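You operate a simulated robot arm through the tools that you are given. There is no shell and no other tool.

The job below is to be done with a simulated robot arm. You get a single attempt, and the scene is never put back.

JOB
Swap the orange nozzle on the head for the gold one.
Fine: free the collar lever, old nozzle in the red dish, new one down on the ring, lock the lever; the laser key stays out. Set down upright: orange nozzle. Where these are worked on the way, their far stop is far enough and under half their travel is too little: collar lever.

Only the result counts: the job must be done as asked and must still hold three seconds after the hand-in. Knocking over, shifting, dropping, spilling or breaking anything else fails it.

ROBOT AND FRAMES
A 7-joint arm with a two-finger parallel gripper, fixed in place. Base frame: the origin is at the foot of the arm, x ahead of it, y to its left, z up. Lengths are in mm, angles in rad, forces in N, time in s.
Its first joint turns from -2.304 to 2.304 rad. Payload 3.91 kg.
Tool frame: the origin (TCP) lies between the finger pads and is the grasp point; the fingertips stand 30 mm ahead of it; z points along the fingers, y is the line along which they close. Largest opening 110 mm; finger width 20, thickness 10; the body of the gripper, 48 by 112 mm, starts 55 mm behind the TCP.
Orientation is that of the tool frame in the base frame, as a unit quaternion [x, y, z, w]. With the fingers straight down and closing along the base's y, the tool's x points along the base's -x, its y along +y and its z along -z.

CONTROLS
- The arm moves only by the tool nudge_tool. Its argument "rows" is a list of rows, each a list of 6 numbers: the shift along the tool's x, y, z in units of 50 mm (1.0 is 50 mm), then the turn, a rotation vector about the tool's x, y, z in units of 6 degrees (1.0 is 6 degrees). In form: [[x, y, z, ax, ay, az], ...]. A call has 1 to 20 rows; each row shifts and turns the commanded pose from where the row before left it, along the tool's axes as they then stand. "claw" is the finger opening in m, from 0 to 0.11, set as the call begins (left out, the last holds). A call with a number of a shift or a turn outside -1 to 1 is refused whole. A row lasts 0.2 s, in which the tool goes at most 50 mm and 0.15 rad; a call with a longer step from one row to the next is refused whole, and so is a gripper value outside its range. A pose out of reach is approached as far as the arm can. The call stops where the force on the tool passes 40 N (or 10 N more than at its start, if that is more) or the arm is blocked; 0.2 s more then pass. The fingers move at their own pace (about 108 mm/s each) and stop on an object; they squeeze with about 22 N. The grip force told is the motor's: it shows also when the fingers shut on nothing. Time passes only in rows, and 0.2 s behind the last, so rows that do not move let the fingers close. The reply holds the time, the measured pose of the TCP, the force on the tool along the base axes, the opening and the grip force, in the units named above and with some noise, with the torque about the TCP (base axes, N m) and any sound that the robot's microphone picked up, and new pictures: "pictures" is both (left out), scene, wrist or none.
- Cameras (640 x 400 px; columns grow to the right, rows downward): "scene" is fixed at [49.6, -499.3, 1653.6]; the picture's right is [0.81, -0.59, 0.00], its down [-0.28, -0.37, -0.89] and it looks along [0.53, 0.71, -0.46] (base axes); focal length 310 px, centre (320, 200). "wrist" rides on the gripper at [72, 17, -103] in the tool frame; the picture's right is [-0.23, 0.97, 0.00], its down [-0.76, -0.18, -0.62] and it looks along [-0.61, -0.14, 0.78] (tool axes); focal length 222 px, centre (320, 200). There is no depth. A picture from a camera that has moved, and an enlarged one, comes with that camera's place and axes in the base frame and with its lens.
- enlarge(camera, box): a new picture of the part [left, top, right, bottom] of that camera's present view, enlarged. No time passes.
- sign_off(): hands the job in; it is judged then, once.

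Nothing tells you positions but the pictures and the camera data. Unless the task says otherwise, let go and move clear before handing in.

The tools are called after ">>>" as a command line: name --pt "numbers of a row" for each row, then --argument value for the rest, lists and objects as JSON in quotes. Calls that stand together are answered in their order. nudge_tool: Moves the arm, as the interface text tells. Its arguments: {"type":"object","properties":{"rows":{"type":"array","items":{"type":"array","items":{"type":"number"}}},"claw":{"type":"number"},"pictures":{"type":"string","enum":["both","scene","wrist","none"]}},"required":["rows"]} The other tools are called the same way: enlarge (camera, box) takes an enlarged picture of a part of a camera's view; sign_off () hands the job in.

At the start:

```text
time: 0.0
eef_pos: [551.0, 112.2, 1473.5]
tcp_rot: [0.0, 1.0, 0.001, 0.0]
contact_force: [0.6, -0.3, -0.3]
moment: [-0.01, -0.03, 0.0]
width: 109.9
gripper_force: 0.0
```

scene: 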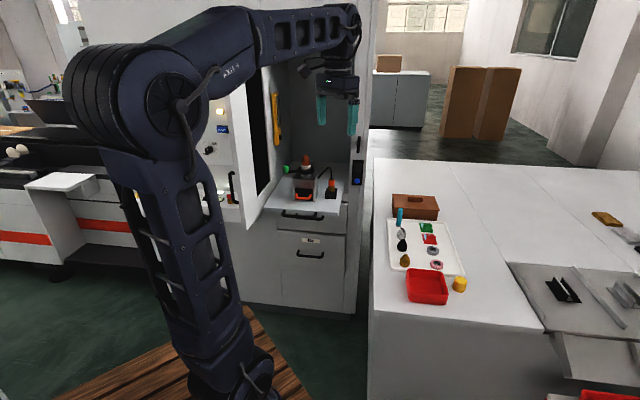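
wrist: 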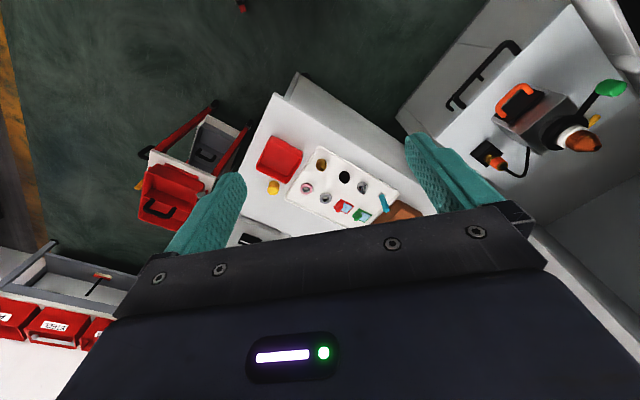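

I see a laser machine cabinet with the head on a shelf (orange nozzle on top, green lever at its left), and a bench with a red dish, a white tray of parts, among them possibly the gold nozzle. I will enlarge the views first to work out what is what.

>>> enlarge --camera "scene" --box '[260, 130, 360, 230]'

>>> enlarge --camera "scene" --box '[370, 180, 490, 310]'

>>> enlarge --camera "wrist" --box '[440, 50, 640, 200]'

>>> enlarge --camera "wrist" --box '[240, 120, 440, 245]'

```text
4.00 times, centred on (310, 180) of scene
camera zoom: at [49.6, -499.3, 1653.6], right [0.81, -0.59, 0.0], down [-0.28, -0.37, -0.89], along [0.53, 0.71, -0.46], focal length 1241 px, centre (360, 280)
```

zoom: 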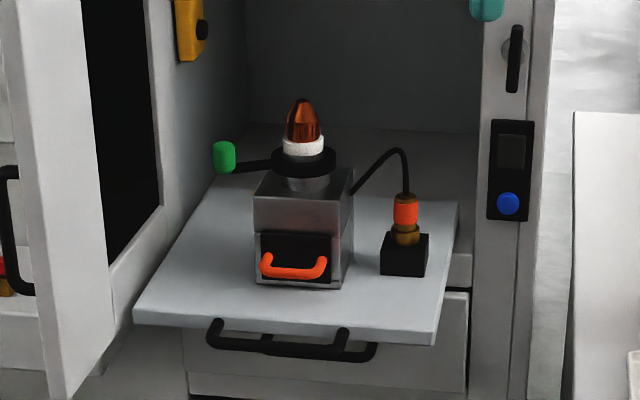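

```text
3.08 times, centred on (430, 245) of scene
camera zoom: at [49.6, -499.3, 1653.6], right [0.81, -0.59, 0.0], down [-0.28, -0.37, -0.89], along [0.53, 0.71, -0.46], focal length 954 px, centre (-18, 62)
```

zoom: 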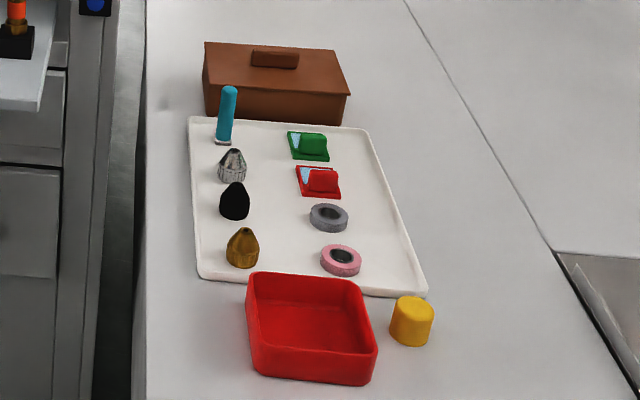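

```text
2.67 times, centred on (540, 125) of wrist
camera zoom: at [480.5, 129.9, 1577.2], right [0.23, 0.97, 0.0], down [0.76, -0.18, 0.62], along [0.61, -0.14, -0.78], focal length 592 px, centre (-267, 400)
```

zoom: 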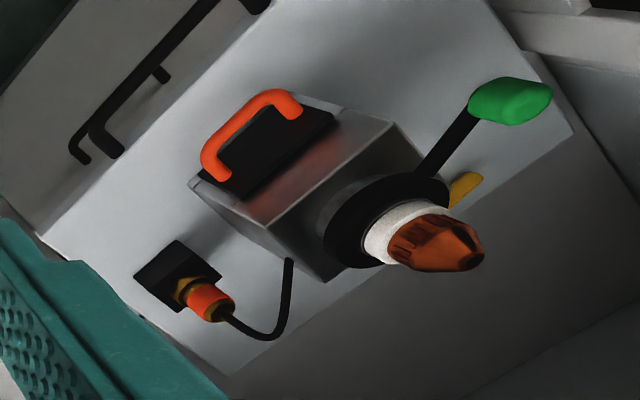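

```text
3.20 times, centred on (340, 182) of wrist
camera zoom: at [480.5, 129.9, 1577.2], right [0.23, 0.97, 0.0], down [0.76, -0.18, 0.62], along [0.61, -0.14, -0.78], focal length 711 px, centre (256, 256)
```

zoom: 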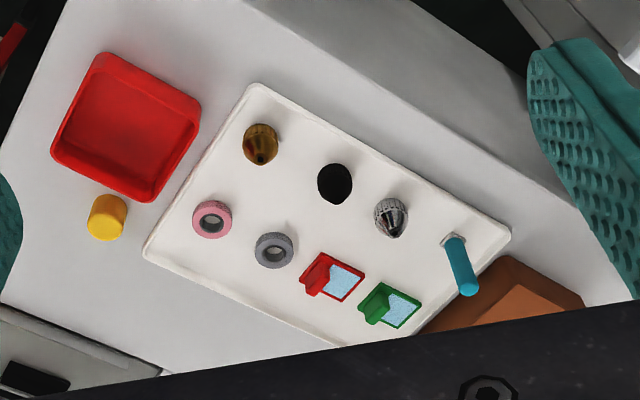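

The orange nozzle sits at about (768, 572, tip z 1210) and the lever knob at about (687, 609, 1147). The gold nozzle is at about (846, 51) and the red dish at about (778, -75). I'll turn the gripper to face the machine and move a little closer for a better look.

>>> nudge_tool --pt "0 0 0 0 0 -1" --pt "0 0 0 0 0 -1" --pt "0 0 0 0 0 -1" --pt "0 0 0 0 0 -1" --pt "0 0 0 0 0 -1" --pt "0 0 0 0 0 -1" --pt "0 0 0 0 0 -1" --pt "0 0 0 0 0 -1"

```text
time: 1.8
eef_pos: [552.2, 112.6, 1473.4]
tcp_rot: [-0.408, 0.913, -0.001, 0.001]
contact_force: [0.9, -0.6, -0.3]
moment: [-0.02, 0.02, 0.0]
width: 110.2
gripper_force: 0.0
camera wrist: at [492.0, 70.7, 1577.2], right [-0.57, 0.82, 0.0], down [0.64, 0.45, 0.62], along [0.51, 0.36, -0.78], focal length 222 px, centre (320, 200)
```

scene: 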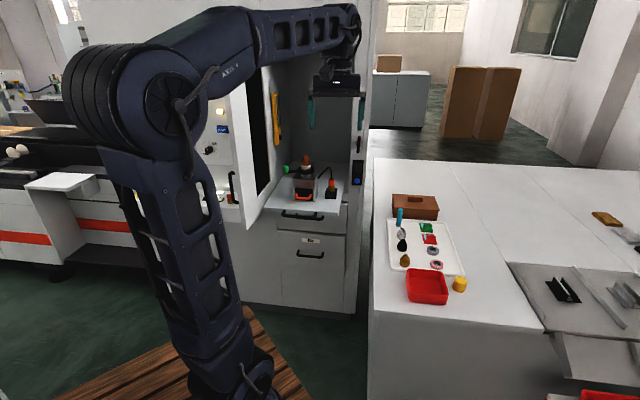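
wrist: 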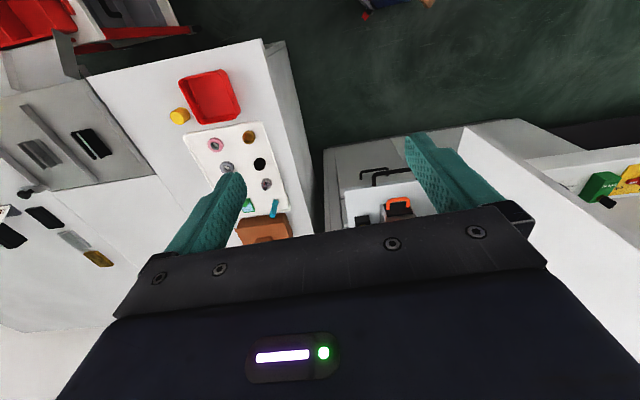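

The view is good; the machine's open door is to the right in the wrist picture and the head shelf lies between. I'll move halfway toward the head, keeping high.

>>> nudge_tool --pt "-0.877 0.36 0.1 0 0 0" --pt "-0.877 0.36 0.1 0 0 0" --pt "-0.877 0.36 0.1 0 0 0" --pt "-0.877 0.36 0.1 0 0 0" --pt "-0.877 0.36 0.1 0 0 0"

```text
time: 3.0
eef_pos: [630.0, 336.2, 1448.2]
tcp_rot: [-0.406, 0.914, 0.001, 0.001]
contact_force: [-0.3, -0.9, 1.0]
moment: [0.07, -0.02, 0.03]
width: 110.0
gripper_force: 0.1
camera wrist: at [570.0, 293.4, 1552.4], right [-0.57, 0.82, 0.0], down [0.64, 0.45, 0.62], along [0.51, 0.36, -0.78], focal length 222 px, centre (320, 200)
```

scene: 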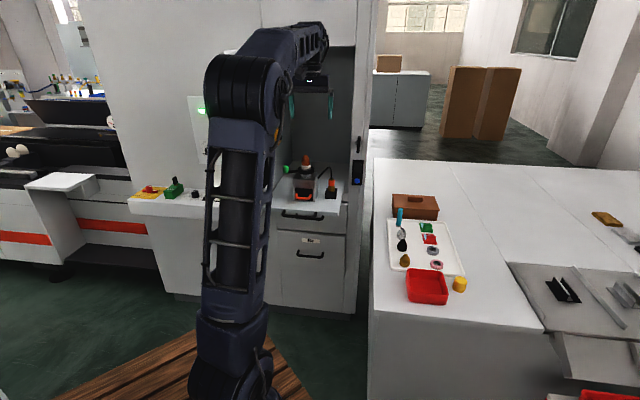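
wrist: 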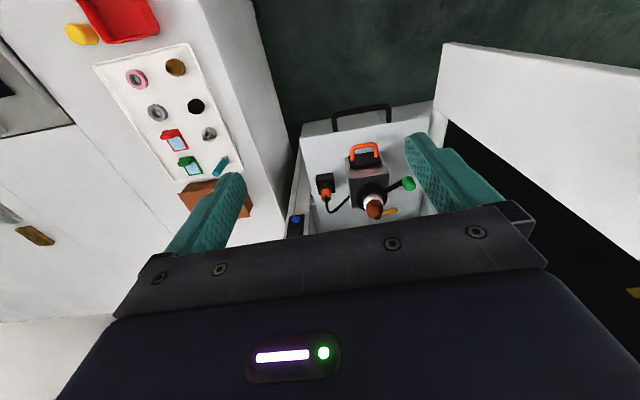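

>>> enlarge --camera "wrist" --box '[290, 100, 450, 240]'

>>> enlarge --camera "scene" --box '[260, 140, 360, 210]'

>>> enlarge --camera "wrist" --box '[70, 0, 270, 210]'

```text
2.86 times, centred on (370, 170) of wrist
camera zoom: at [570.0, 293.4, 1552.4], right [-0.57, 0.82, 0.0], down [0.64, 0.45, 0.62], along [0.51, 0.36, -0.78], focal length 635 px, centre (177, 286)
```

zoom: 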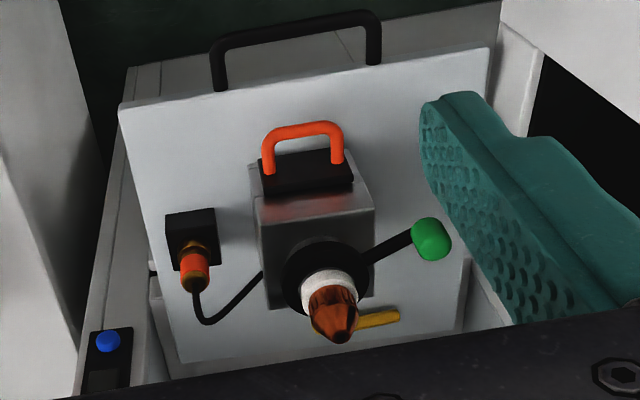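

```text
5.71 times, centred on (310, 175) of scene
camera zoom: at [49.6, -499.3, 1653.6], right [0.81, -0.59, 0.0], down [-0.28, -0.37, -0.89], along [0.53, 0.71, -0.46], focal length 1772 px, centre (377, 343)
```

zoom: 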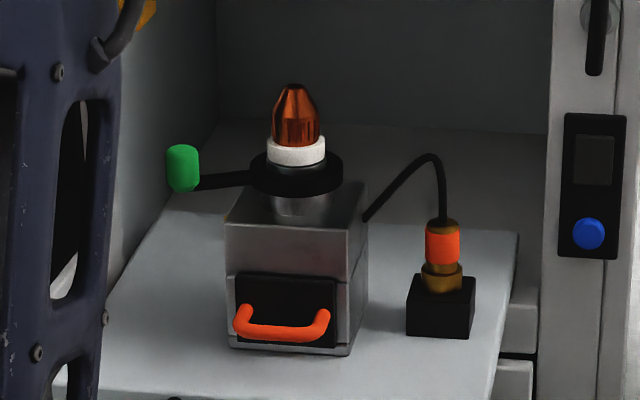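

```text
1.90 times, centred on (170, 105) of wrist
camera zoom: at [570.0, 293.4, 1552.4], right [-0.57, 0.82, 0.0], down [0.64, 0.45, 0.62], along [0.51, 0.36, -0.78], focal length 423 px, centre (606, 381)
```

zoom: 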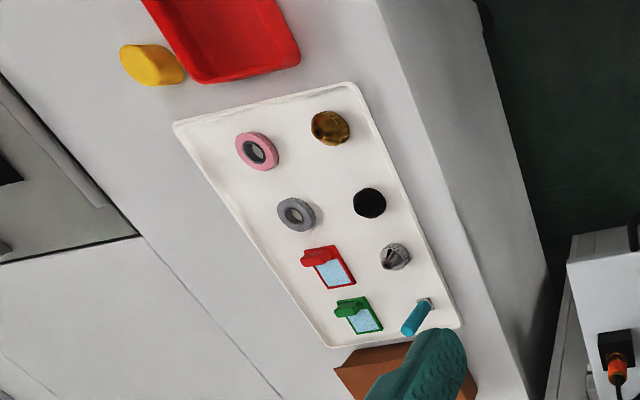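

The head is squarely ahead with the nozzle near (765, 570, 1210). The lever arm ends in a green knob to the left of the head. I'll go in closer above the head to read the collar marks and measure.

>>> nudge_tool --pt "-0.68 0.187 0.4 0 0 0" --pt "-0.68 0.187 0.4 0 0 0" --pt "-0.68 0.187 0.4 0 0 0" --pt "-0.68 0.187 0.4 0 0 0" --pt "-0.68 0.187 0.4 0 0 0"

>>> enlarge --camera "wrist" --box '[230, 60, 450, 240]'

```text
time: 4.2
eef_pos: [709.7, 491.8, 1347.1]
tcp_rot: [-0.407, 0.913, 0.0, 0.001]
contact_force: [-0.3, -0.3, 0.3]
moment: [0.04, -0.04, -0.01]
width: 109.9
gripper_force: 0.0
camera wrist: at [650.1, 449.9, 1451.5], right [-0.57, 0.82, 0.0], down [0.64, 0.45, 0.62], along [0.51, 0.36, -0.78], focal length 222 px, centre (320, 200)
```

scene: 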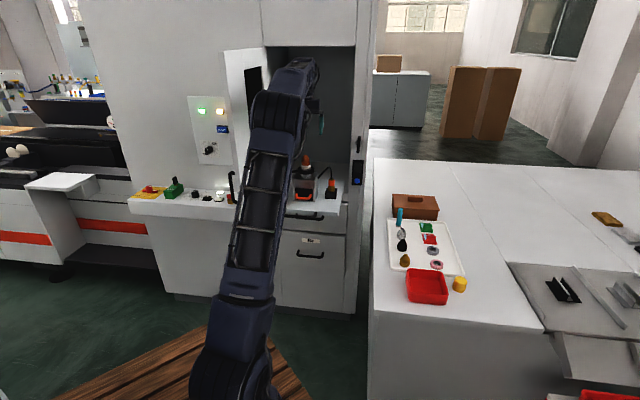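
wrist: 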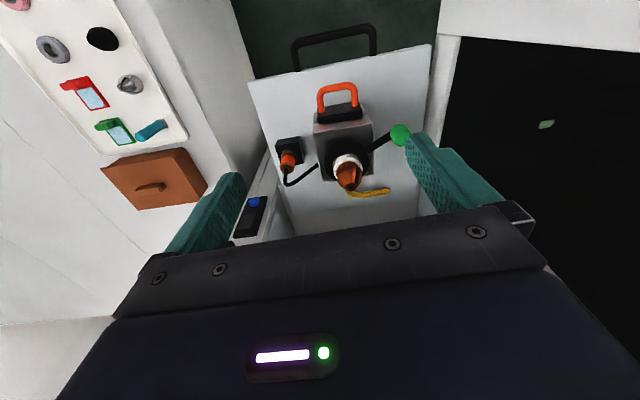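

```text
2.22 times, centred on (340, 150) of wrist
camera zoom: at [650.1, 449.9, 1451.5], right [-0.57, 0.82, 0.0], down [0.64, 0.45, 0.62], along [0.51, 0.36, -0.78], focal length 494 px, centre (276, 311)
```

zoom: 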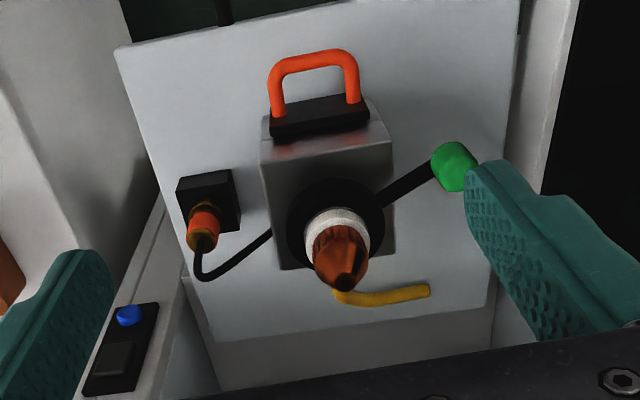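

>>> enlarge --camera "wrist" --box '[300, 100, 430, 210]'

>>> enlarge --camera "scene" --box '[270, 140, 350, 220]'

>>> enlarge --camera "scene" --box '[125, 80, 245, 220]'

```text
3.64 times, centred on (365, 155) of wrist
camera zoom: at [650.1, 449.9, 1451.5], right [-0.57, 0.82, 0.0], down [0.64, 0.45, 0.62], along [0.51, 0.36, -0.78], focal length 808 px, centre (156, 364)
```

zoom: 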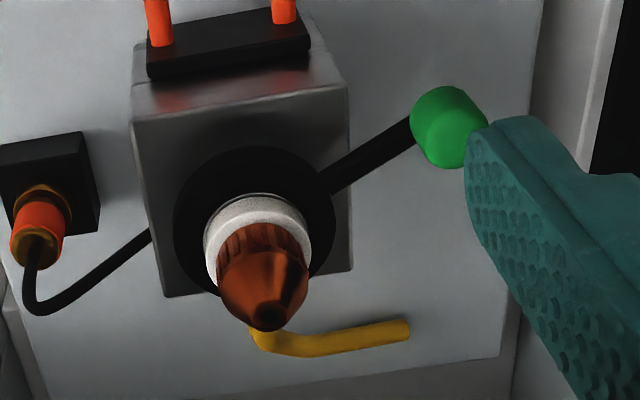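

```text
5.00 times, centred on (310, 180) of scene
camera zoom: at [49.6, -499.3, 1653.6], right [0.81, -0.59, 0.0], down [-0.28, -0.37, -0.89], along [0.53, 0.71, -0.46], focal length 1551 px, centre (370, 300)
```

zoom: 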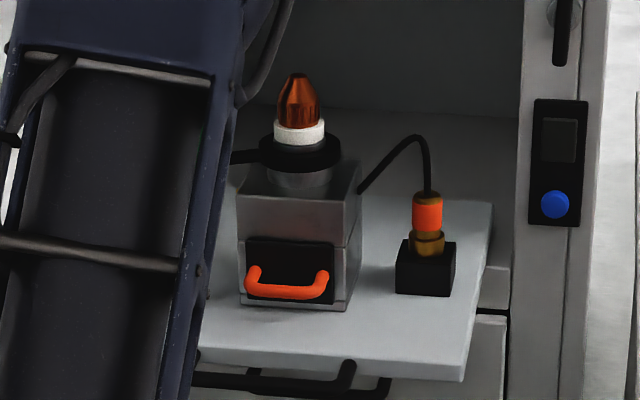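

```text
2.86 times, centred on (185, 150) of scene
camera zoom: at [49.6, -499.3, 1653.6], right [0.81, -0.59, 0.0], down [-0.28, -0.37, -0.89], along [0.53, 0.71, -0.46], focal length 886 px, centre (706, 343)
```

zoom: 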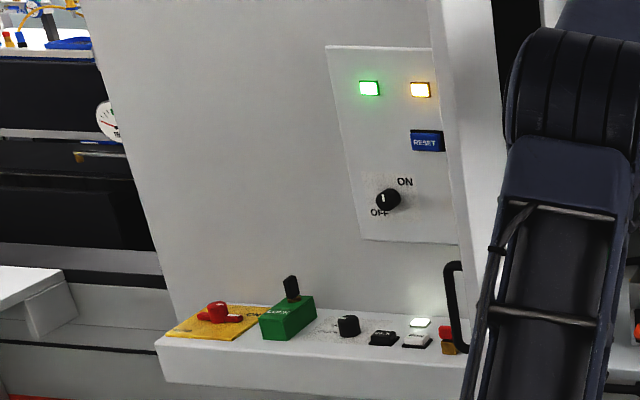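

Better triangulation gives the nozzle tip at about (776, 592, 1194) and the knob centre at about (687, 621, 1135), so the lever is about 93 mm long and points left and slightly toward the front. Next I turn the gripper so that it closes along the lever's arc, and move over the knob while staying high.

>>> nudge_tool --pt "0 0 0 0 0 1" --pt "0 0 0 0 0 1" --pt "0 0 0 0 0 1" --pt "0 0 0 0 0 1" --pt "0 0 0 0 0 1" --pt "0 0 0 0 0 1" --pt "0 0 0 0 0 1" --pt "0 0 0 0 0 1" --pt "0 0 0 0 0 1" --pt "0 0 0 0 0 1" --pt "0 0 0 0 0 1" --pt "0.4 0.77 0.4 0 0 0" --pt "0.4 0.77 0.4 0 0 0" --pt "0.4 0.77 0.4 0 0 0" --claw 0.07

>>> enlarge --camera "wrist" --box '[240, 80, 400, 210]'

```text
time: 7.2
eef_pos: [687.5, 620.2, 1290.2]
tcp_rot: [0.156, 0.988, 0.001, 0.0]
contact_force: [0.5, -0.2, 1.9]
moment: [0.06, 0.02, 0.03]
width: 69.7
gripper_force: 0.0
camera wrist: at [626.5, 658.3, 1393.7], right [0.52, 0.86, 0.0], down [0.67, -0.41, 0.62], along [0.53, -0.32, -0.78], focal length 222 px, centre (320, 200)
```

scene: 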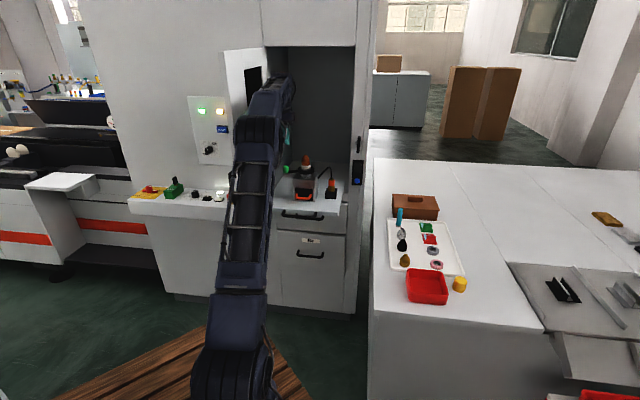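
wrist: 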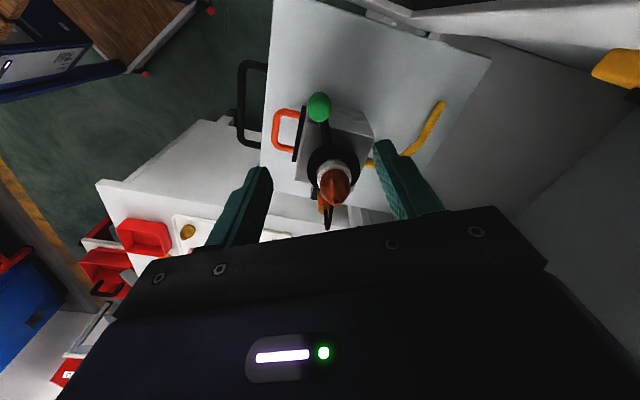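

```text
3.08 times, centred on (320, 145) of wrist
camera zoom: at [626.5, 658.3, 1393.7], right [0.52, 0.86, 0.0], down [0.67, -0.41, 0.62], along [0.53, -0.32, -0.78], focal length 684 px, centre (320, 369)
```

zoom: 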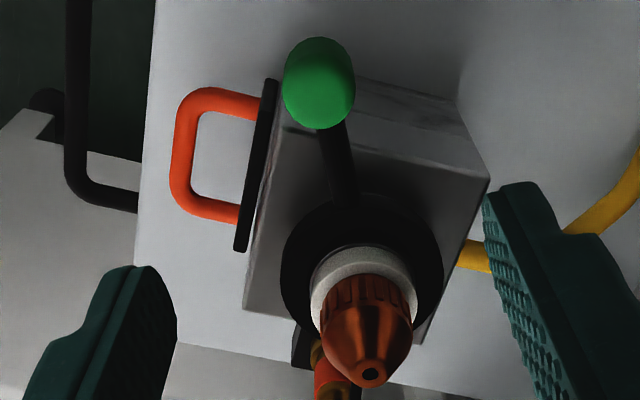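

The knob is right below the gripper and the collar axis is about 90 mm along the tool's -x. I'll lower the open fingers around the knob.

>>> nudge_tool --pt "0 0 0.8 0 0 0" --pt "0 0 0.8 0 0 0" --pt "0 0 0.7 0 0 0" --pt "0 0 0.6 0 0 0"

>>> enlarge --camera "wrist" --box '[200, 40, 460, 230]'

>>> enlarge --camera "scene" --box '[250, 120, 350, 210]'

```text
time: 8.2
eef_pos: [690.3, 620.9, 1144.1]
tcp_rot: [0.155, 0.988, 0.0, 0.0]
contact_force: [-0.6, 0.0, -1.0]
moment: [-0.01, 0.01, 0.04]
width: 70.3
gripper_force: 0.1
camera wrist: at [626.4, 660.1, 1247.9], right [0.52, 0.86, 0.0], down [0.67, -0.4, 0.62], along [0.53, -0.32, -0.78], focal length 222 px, centre (320, 200)
```

scene: 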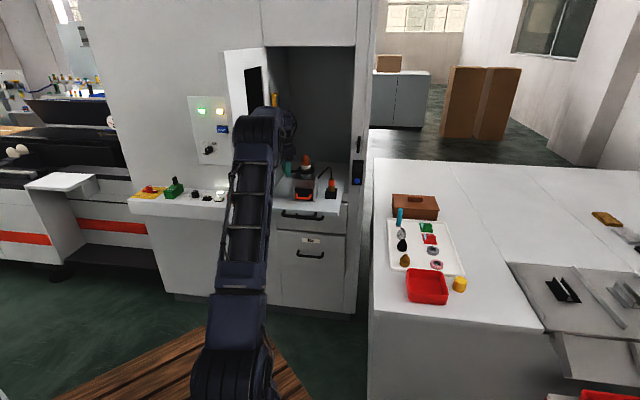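
wrist: 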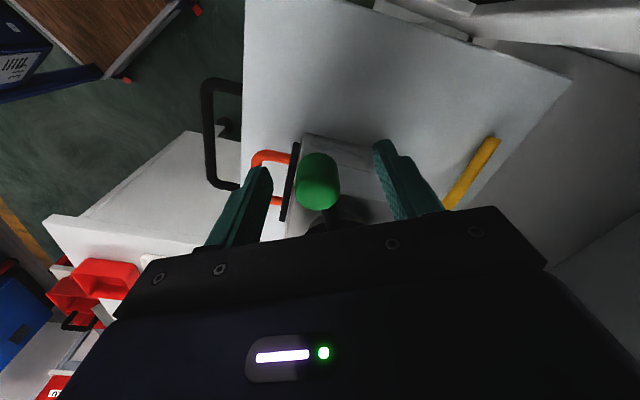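

```text
2.11 times, centred on (330, 135) of wrist
camera zoom: at [626.4, 660.1, 1247.9], right [0.52, 0.86, 0.0], down [0.67, -0.4, 0.62], along [0.53, -0.32, -0.78], focal length 468 px, centre (299, 337)
```

zoom: 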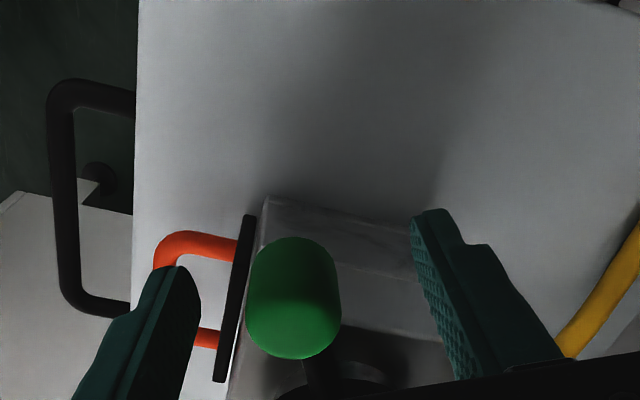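

```text
4.44 times, centred on (300, 165) of scene
camera zoom: at [49.6, -499.3, 1653.6], right [0.81, -0.59, 0.0], down [-0.28, -0.37, -0.89], along [0.53, 0.71, -0.46], focal length 1379 px, centre (409, 356)
```

zoom: 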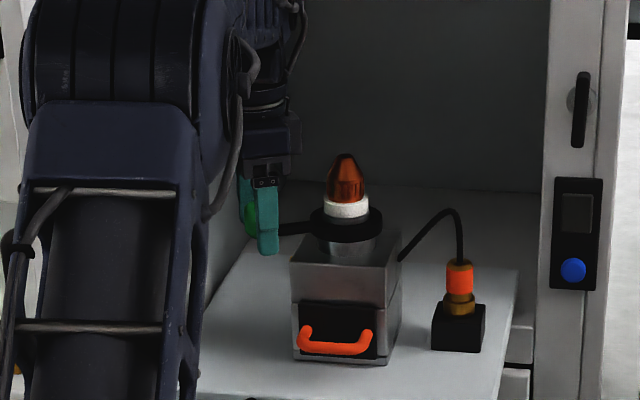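

The knob lies centred between the fingers. I'll close on it.

>>> nudge_tool --pt "0 0 0 0 0 0" --pt "0 0 0 0 0 0" --pt "0 0 0 0 0 0" --claw 0.0 --pictures "wrist"

```text
time: 9.0
eef_pos: [688.8, 621.8, 1142.8]
tcp_rot: [0.156, 0.988, 0.0, 0.0]
contact_force: [-1.7, 0.8, -1.7]
moment: [0.07, 0.03, -0.08]
width: 24.9
gripper_force: 44.8
camera wrist: at [626.6, 660.3, 1247.4], right [0.52, 0.86, 0.0], down [0.67, -0.4, 0.62], along [0.53, -0.32, -0.78], focal length 222 px, centre (320, 200)
```

wrist: 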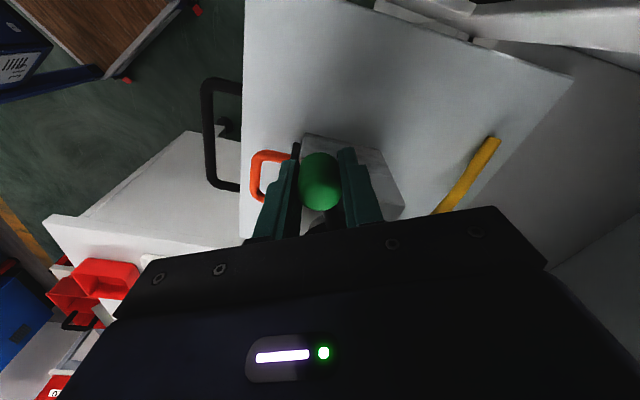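

I have the knob (25 mm wide). I'll try a small arc toward the back first and read the force to find which way the lever is free.

>>> nudge_tool --pt "-0.0025 0.0942 0 0 0 0.5" --pt "-0.0025 0.0942 0 0 0 0.5" --pictures "wrist"

```text
time: 9.6
eef_pos: [692.8, 629.9, 1144.4]
tcp_rot: [0.208, 0.978, -0.001, 0.0]
contact_force: [-2.1, -0.4, 3.7]
moment: [0.21, 0.68, -0.09]
width: 25.2
gripper_force: 45.4
camera wrist: at [634.7, 675.7, 1247.3], right [0.6, 0.8, 0.0], down [0.62, -0.47, 0.62], along [0.5, -0.38, -0.78], focal length 222 px, centre (320, 200)
```

wrist: 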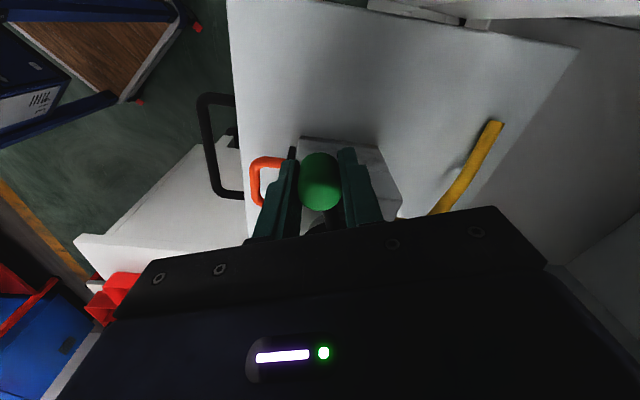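

The lever turned 6° toward the back with hardly any force, so this is the free direction. I continue along the arc.

>>> nudge_tool --pt "-0.0099 0.188 0 0 0 1" --pt "-0.0099 0.188 0 0 0 1" --pt "-0.0099 0.188 0 0 0 1" --pt "-0.0099 0.188 0 0 0 1" --pictures "both"

```text
time: 10.6
eef_pos: [716.6, 661.3, 1143.0]
tcp_rot: [0.407, 0.913, 0.001, 0.001]
contact_force: [16.6, -15.5, 5.7]
moment: [-0.09, -0.33, 0.31]
width: 25.3
gripper_force: 44.9
camera wrist: at [681.6, 725.9, 1247.2], right [0.88, 0.48, 0.0], down [0.38, -0.69, 0.62], along [0.3, -0.55, -0.78], focal length 222 px, centre (320, 200)
```

scene: 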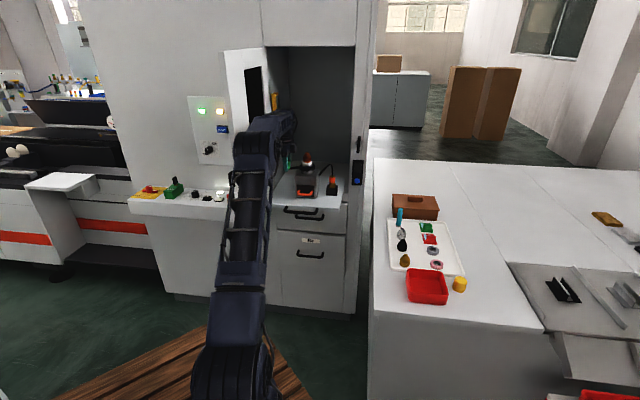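
wrist: 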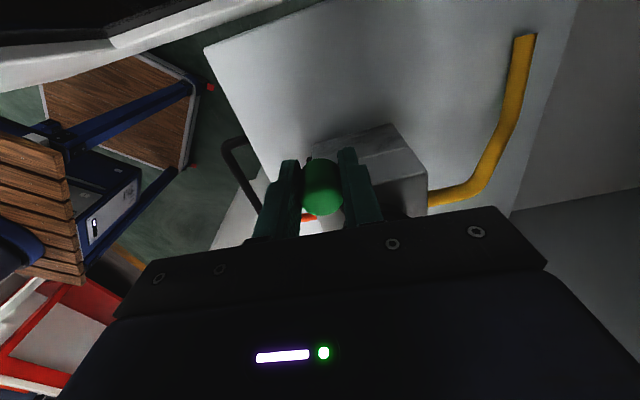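

The lever has turned 30°, with a mostly radial pull (about 23 N inward), so my circle is slightly too wide. I'll relieve that inward and continue.

>>> nudge_tool --pt "-0.05 0 0 0 0 0" --pt "-0.02 0.094 0 0 0 0.5" --pt "-0.02 0.094 0 0 0 0.5" --pictures "wrist"

```text
time: 11.4
eef_pos: [721.5, 665.4, 1143.2]
tcp_rot: [0.452, 0.892, 0.002, -0.001]
contact_force: [-10.7, 3.9, 7.7]
moment: [0.49, 0.48, 0.26]
width: 25.2
gripper_force: 44.7
camera wrist: at [694.1, 734.5, 1247.4], right [0.92, 0.39, 0.0], down [0.31, -0.72, 0.62], along [0.24, -0.57, -0.78], focal length 222 px, centre (320, 200)
```

wrist: 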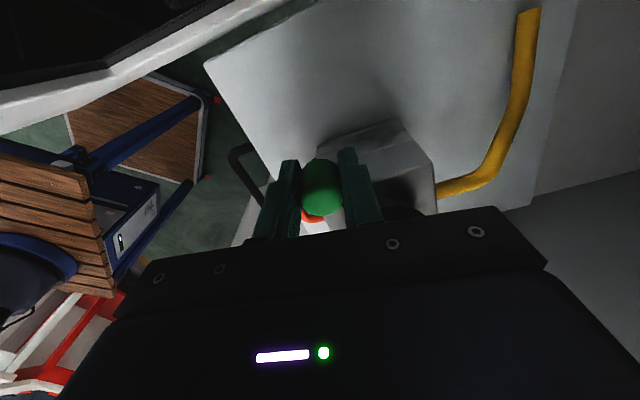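

>>> nudge_tool --pt "0.01 0.188 0 0 0 1" --pt "-0.008 0.188 0 0 0 1" --pictures "wrist"

```text
time: 12.2
eef_pos: [735.1, 678.4, 1143.9]
tcp_rot: [0.542, 0.84, 0.001, -0.004]
contact_force: [-1.6, 4.4, 1.6]
moment: [0.81, -0.02, 0.88]
width: 25.7
gripper_force: 44.8
stopped in row 2: the force on the tool passed its limit at 42 N (the readings are from after the stop); the commanded pose is now the measured one
camera wrist: at [723.1, 751.5, 1247.7], right [0.98, 0.19, 0.0], down [0.15, -0.77, 0.62], along [0.12, -0.61, -0.79], focal length 222 px, centre (320, 200)
```

wrist: 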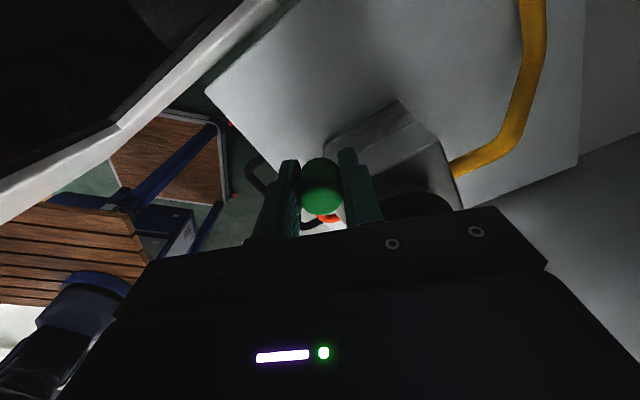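

The push stopped at about 47° of turn, probably the far stop. A tiny further push will tell whether it is truly a stop.

>>> nudge_tool --pt "0 0.04 0 0 0 0.2" --pictures "scene"

>>> enlarge --camera "scene" --box '[250, 120, 350, 210]'

```text
time: 12.6
eef_pos: [737.4, 680.3, 1143.7]
tcp_rot: [0.55, 0.835, 0.001, -0.002]
contact_force: [-12.5, 6.7, 0.1]
moment: [0.7, -0.17, 1.07]
width: 25.6
gripper_force: 44.8
```

scene: 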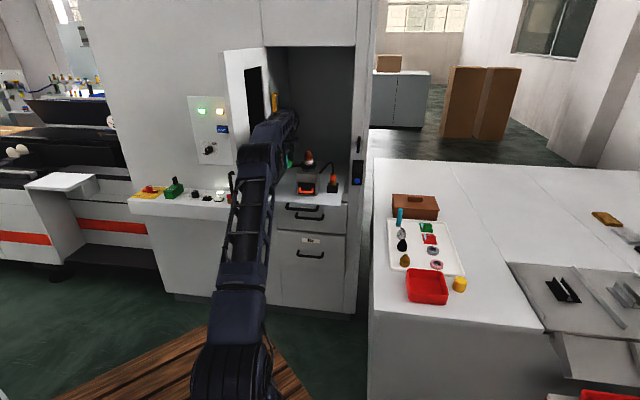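

```text
4.44 times, centred on (300, 165) of scene
camera zoom: at [49.6, -499.3, 1653.6], right [0.81, -0.59, 0.0], down [-0.28, -0.37, -0.89], along [0.53, 0.71, -0.46], focal length 1379 px, centre (409, 356)
```

zoom: 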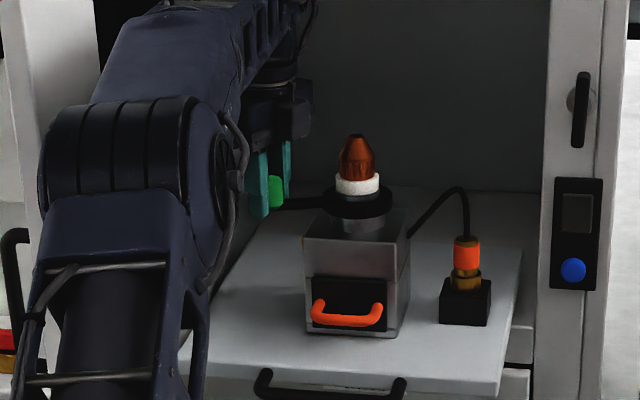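

The scene picture shows the whole sliding shelf has moved inward by roughly 60 mm, so the lever itself turned only a few degrees. I need to look closely before bringing the shelf back.

>>> enlarge --camera "scene" --box '[280, 145, 350, 215]'

>>> enlarge --camera "wrist" --box '[240, 100, 460, 240]'

```text
5.71 times, centred on (315, 180) of scene
camera zoom: at [49.6, -499.3, 1653.6], right [0.81, -0.59, 0.0], down [-0.28, -0.37, -0.89], along [0.53, 0.71, -0.46], focal length 1772 px, centre (349, 314)
```

zoom: 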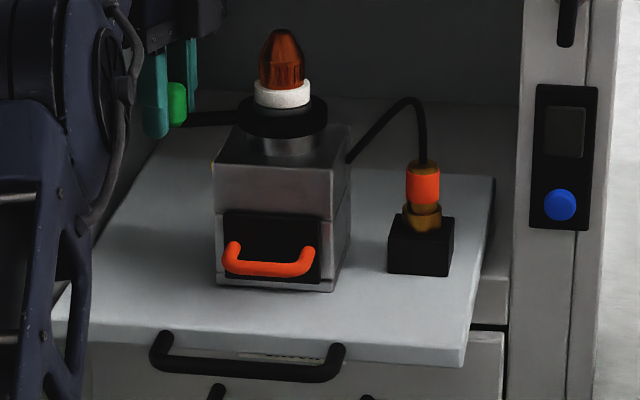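

```text
2.86 times, centred on (350, 170) of wrist
camera zoom: at [725.3, 752.9, 1247.6], right [0.98, 0.17, 0.0], down [0.14, -0.77, 0.62], along [0.11, -0.61, -0.79], focal length 635 px, centre (234, 286)
```

zoom: 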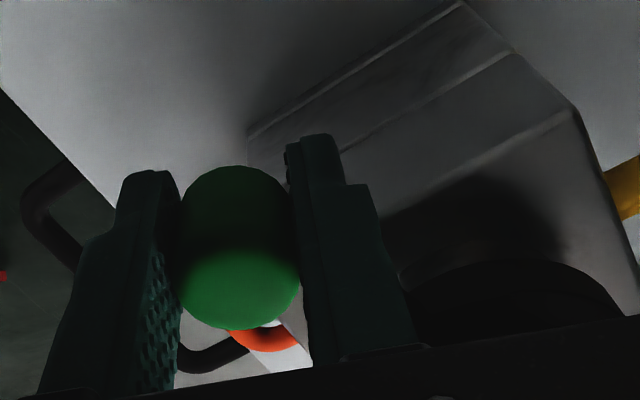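

I'll now draw the shelf back out by moving straight along its slide while holding the knob, unwinding the gripper's turn at the same time, and compare against the starting picture.

>>> nudge_tool --pt "-0.086 -0.187 0 0 0 -1" --pt "-0.066 -0.195 0 0 0 -1" --pt "-0.045 -0.201 0 0 0 -1" --pt "-0.024 -0.205 0 0 0 -1" --pictures "both"

>>> enlarge --camera "scene" --box '[260, 130, 360, 230]'

```text
time: 13.6
eef_pos: [713.7, 646.7, 1144.1]
tcp_rot: [0.365, 0.931, 0.001, -0.002]
contact_force: [14.6, -8.0, 8.6]
moment: [-0.69, -0.65, -0.33]
width: 25.7
gripper_force: 44.4
camera wrist: at [672.6, 708.9, 1247.5], right [0.83, 0.56, 0.0], down [0.44, -0.65, 0.62], along [0.35, -0.51, -0.78], focal length 222 px, centre (320, 200)
```

scene: 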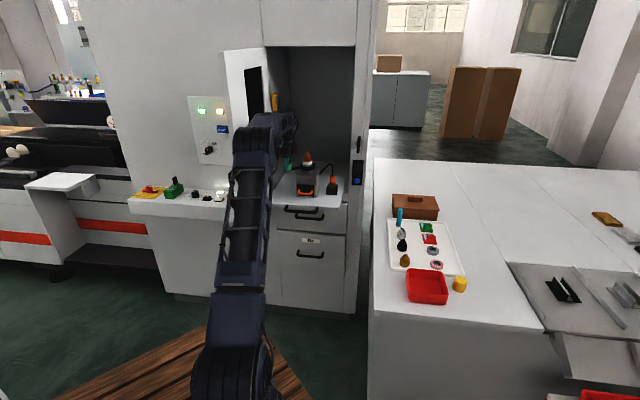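
wrist: 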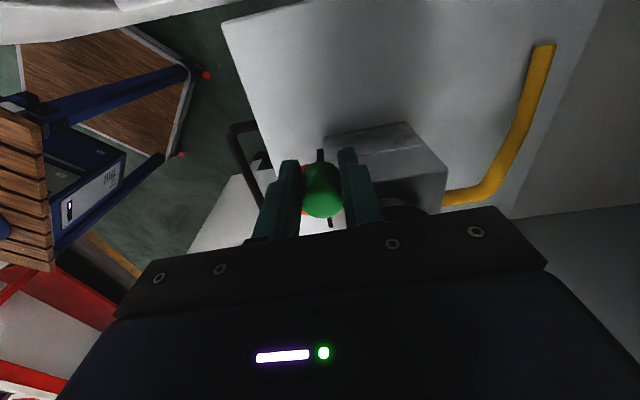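

```text
4.00 times, centred on (310, 180) of scene
camera zoom: at [49.6, -499.3, 1653.6], right [0.81, -0.59, 0.0], down [-0.28, -0.37, -0.89], along [0.53, 0.71, -0.46], focal length 1241 px, centre (360, 280)
```

zoom: 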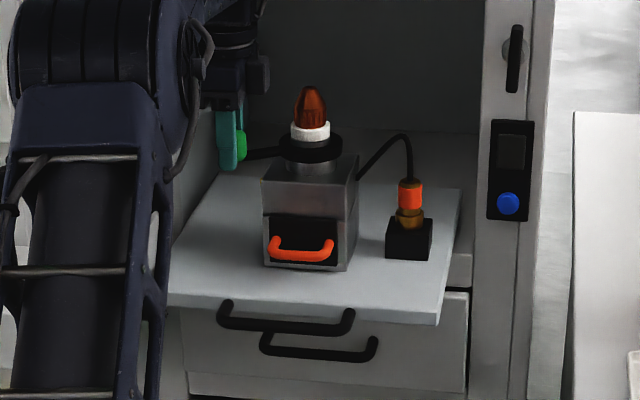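

The shelf is about 41 mm from its starting place and the lever is back near its original angle. I keep pulling straight outward and compare again.

>>> nudge_tool --pt "-0.043 -0.205 0 0 0 -1" --pt "0.018 -0.204 0 0 0 -1" --pt "0.039 -0.201 0 0 0 -1" --pictures "both"

>>> enlarge --camera "scene" --box '[260, 130, 360, 230]'

```text
time: 14.4
eef_pos: [692.8, 624.1, 1144.4]
tcp_rot: [0.216, 0.976, 0.003, -0.002]
contact_force: [12.1, -5.5, 8.2]
moment: [-0.17, 0.12, -0.34]
width: 25.0
gripper_force: 45.5
camera wrist: at [635.1, 669.0, 1247.5], right [0.62, 0.79, 0.0], down [0.62, -0.48, 0.62], along [0.49, -0.38, -0.79], focal length 222 px, centre (320, 200)
```

scene: 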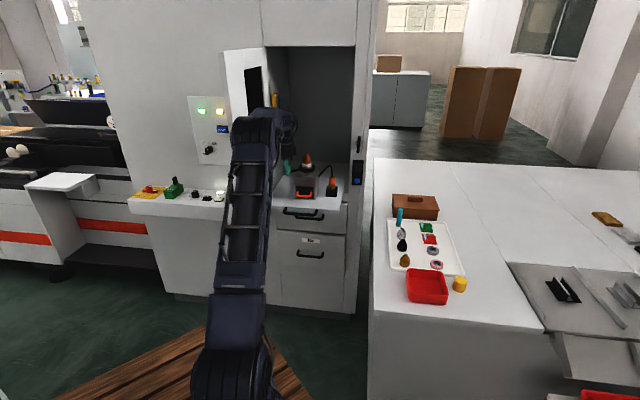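
wrist: 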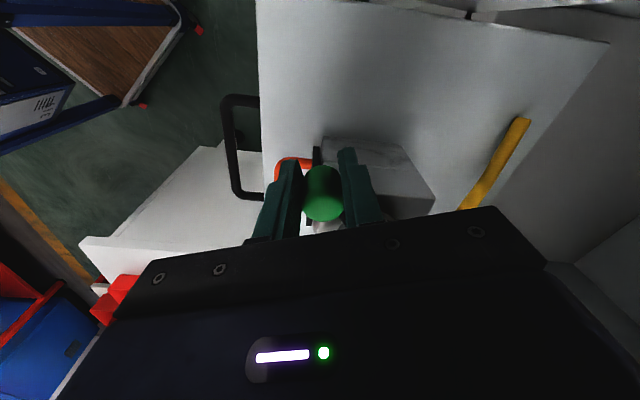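

```text
4.00 times, centred on (310, 180) of scene
camera zoom: at [49.6, -499.3, 1653.6], right [0.81, -0.59, 0.0], down [-0.28, -0.37, -0.89], along [0.53, 0.71, -0.46], focal length 1241 px, centre (360, 280)
```

zoom: 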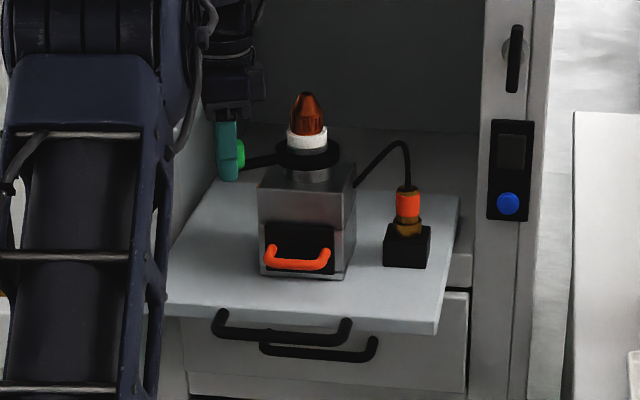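

>>> enlarge --camera "scene" --box '[285, 145, 335, 185]'

>>> enlarge --camera "wrist" --box '[240, 110, 460, 240]'

```text
10.00 times, centred on (310, 165) of scene
camera zoom: at [49.6, -499.3, 1653.6], right [0.81, -0.59, 0.0], down [-0.28, -0.37, -0.89], along [0.53, 0.71, -0.46], focal length 3102 px, centre (420, 550)
```

zoom: 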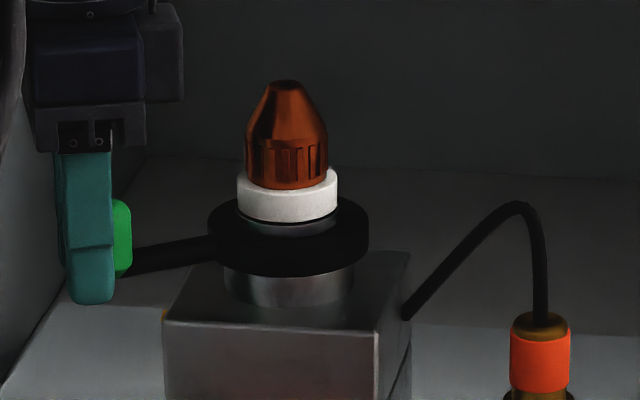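

```text
2.91 times, centred on (350, 175) of wrist
camera zoom: at [635.1, 669.0, 1247.5], right [0.62, 0.79, 0.0], down [0.62, -0.48, 0.62], along [0.49, -0.38, -0.79], focal length 646 px, centre (233, 273)
```

zoom: 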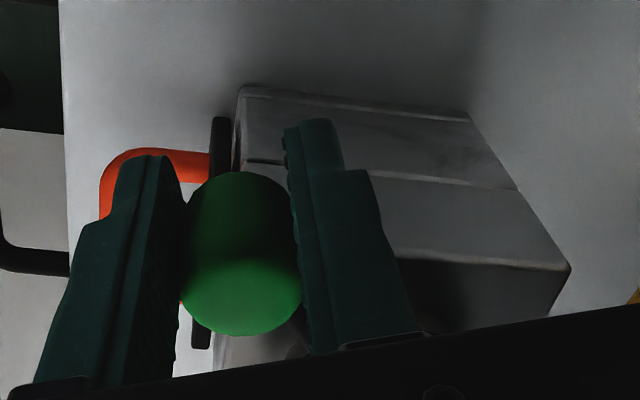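

The lever is now a bit further forward than it began and the knob has slid to the edge of the pads. I'll let go, recentre and realign on the knob, then grip again.

>>> nudge_tool --pt "0 0 0 0 0 0" --pt "0 0 0 0 0 0" --pt "-0.2 -0.016 0 0 0 0" --pt "0 0 0 0 0 -1" --pt "0 0 0 0 0 -1" --pt "0 0 0 0 0 -0.5" --claw 0.05

>>> enlarge --camera "scene" --box '[285, 145, 335, 185]'

>>> enlarge --camera "wrist" --box '[240, 110, 460, 240]'

```text
time: 15.8
eef_pos: [701.1, 618.8, 1143.5]
tcp_rot: [0.087, 0.996, 0.002, -0.001]
contact_force: [0.5, 0.3, -0.3]
moment: [-0.02, 0.0, 0.02]
width: 49.8
gripper_force: 0.1
camera wrist: at [634.2, 648.1, 1246.9], right [0.39, 0.92, 0.0], down [0.72, -0.31, 0.62], along [0.57, -0.24, -0.78], focal length 222 px, centre (320, 200)
```

scene: 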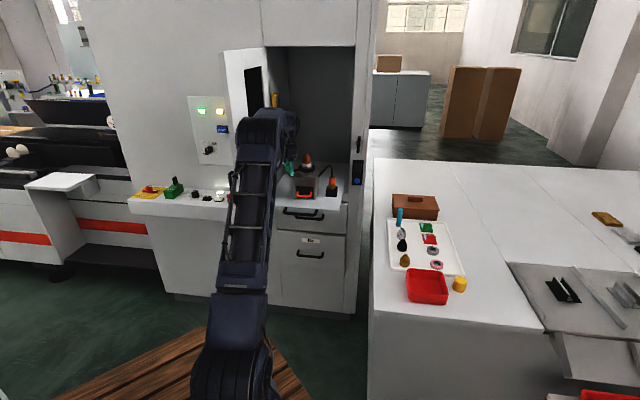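
wrist: 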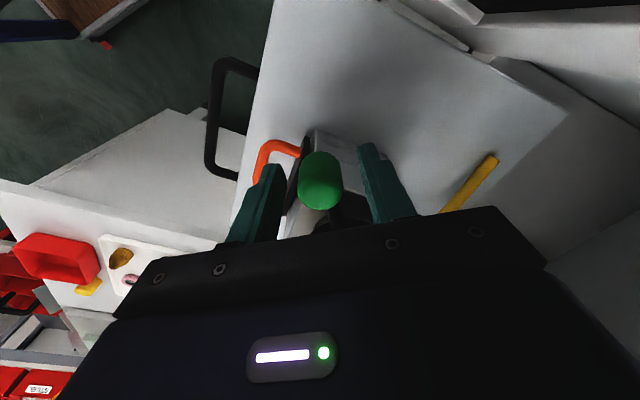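

```text
10.00 times, centred on (310, 165) of scene
camera zoom: at [49.6, -499.3, 1653.6], right [0.81, -0.59, 0.0], down [-0.28, -0.37, -0.89], along [0.53, 0.71, -0.46], focal length 3102 px, centre (420, 550)
```

zoom: 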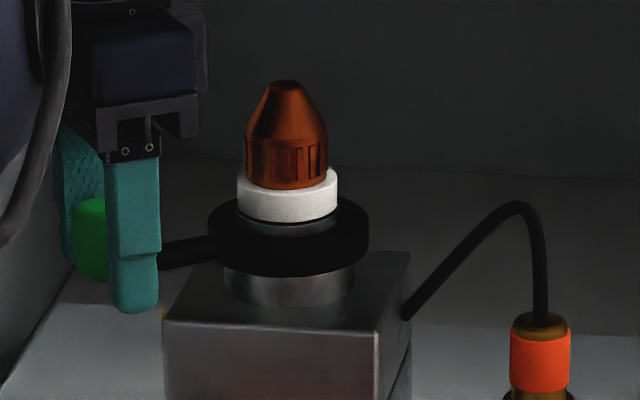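

```text
2.91 times, centred on (350, 175) of wrist
camera zoom: at [634.2, 648.1, 1246.9], right [0.39, 0.92, 0.0], down [0.72, -0.31, 0.62], along [0.57, -0.24, -0.78], focal length 646 px, centre (233, 273)
```

zoom: 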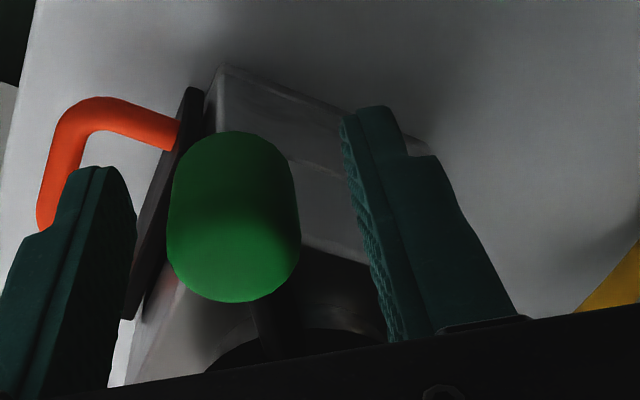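

The knob is recentred; the lever stands about 10° further forward than at the start. Now I grip it and turn it forward along its arc to test that direction.

>>> nudge_tool --pt "0 0 0 0 0 0" --pt "0 0 0 0 0 0" --pt "-0.016 -0.188 0 0 0 -1" --pt "-0.016 -0.188 0 0 0 -1" --pt "-0.016 -0.188 0 0 0 -1" --claw 0.0

>>> enlarge --camera "scene" --box '[285, 145, 335, 185]'

>>> enlarge --camera "wrist" --box '[240, 110, 460, 240]'

```text
time: 17.0
eef_pos: [701.4, 589.8, 1143.1]
tcp_rot: [-0.072, 0.997, 0.001, -0.002]
contact_force: [-1.9, 0.7, -1.1]
moment: [-0.1, -0.12, 0.05]
width: 24.9
gripper_force: 44.9
camera wrist: at [628.3, 597.2, 1246.8], right [0.09, 1.0, 0.0], down [0.78, -0.07, 0.62], along [0.62, -0.05, -0.78], focal length 222 px, centre (320, 200)
```

scene: 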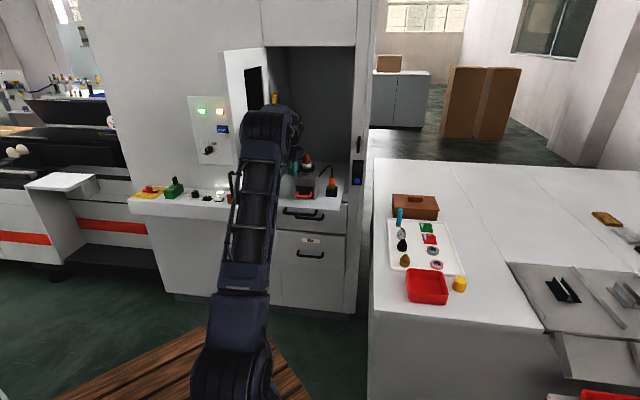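
wrist: 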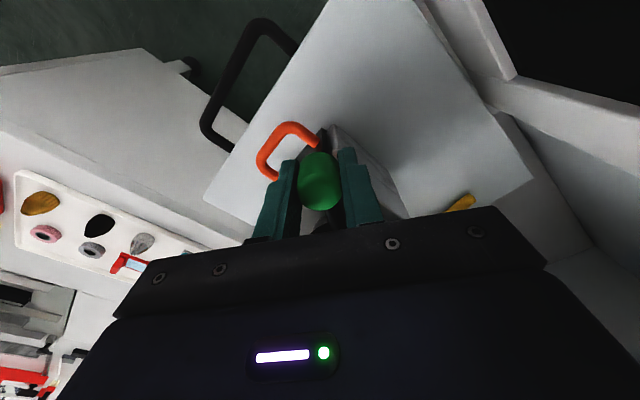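

```text
10.00 times, centred on (310, 165) of scene
camera zoom: at [49.6, -499.3, 1653.6], right [0.81, -0.59, 0.0], down [-0.28, -0.37, -0.89], along [0.53, 0.71, -0.46], focal length 3102 px, centre (420, 550)
```

zoom: 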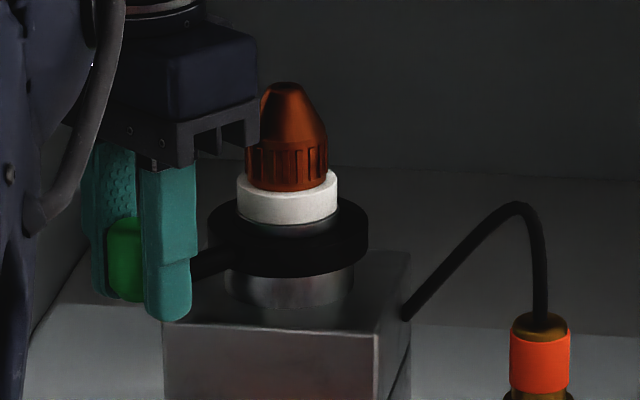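

```text
2.91 times, centred on (350, 175) of wrist
camera zoom: at [628.3, 597.2, 1246.8], right [0.09, 1.0, 0.0], down [0.78, -0.07, 0.62], along [0.62, -0.05, -0.78], focal length 646 px, centre (233, 273)
```

zoom: 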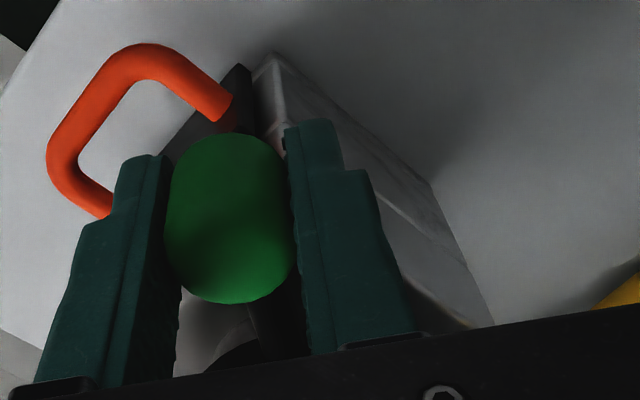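

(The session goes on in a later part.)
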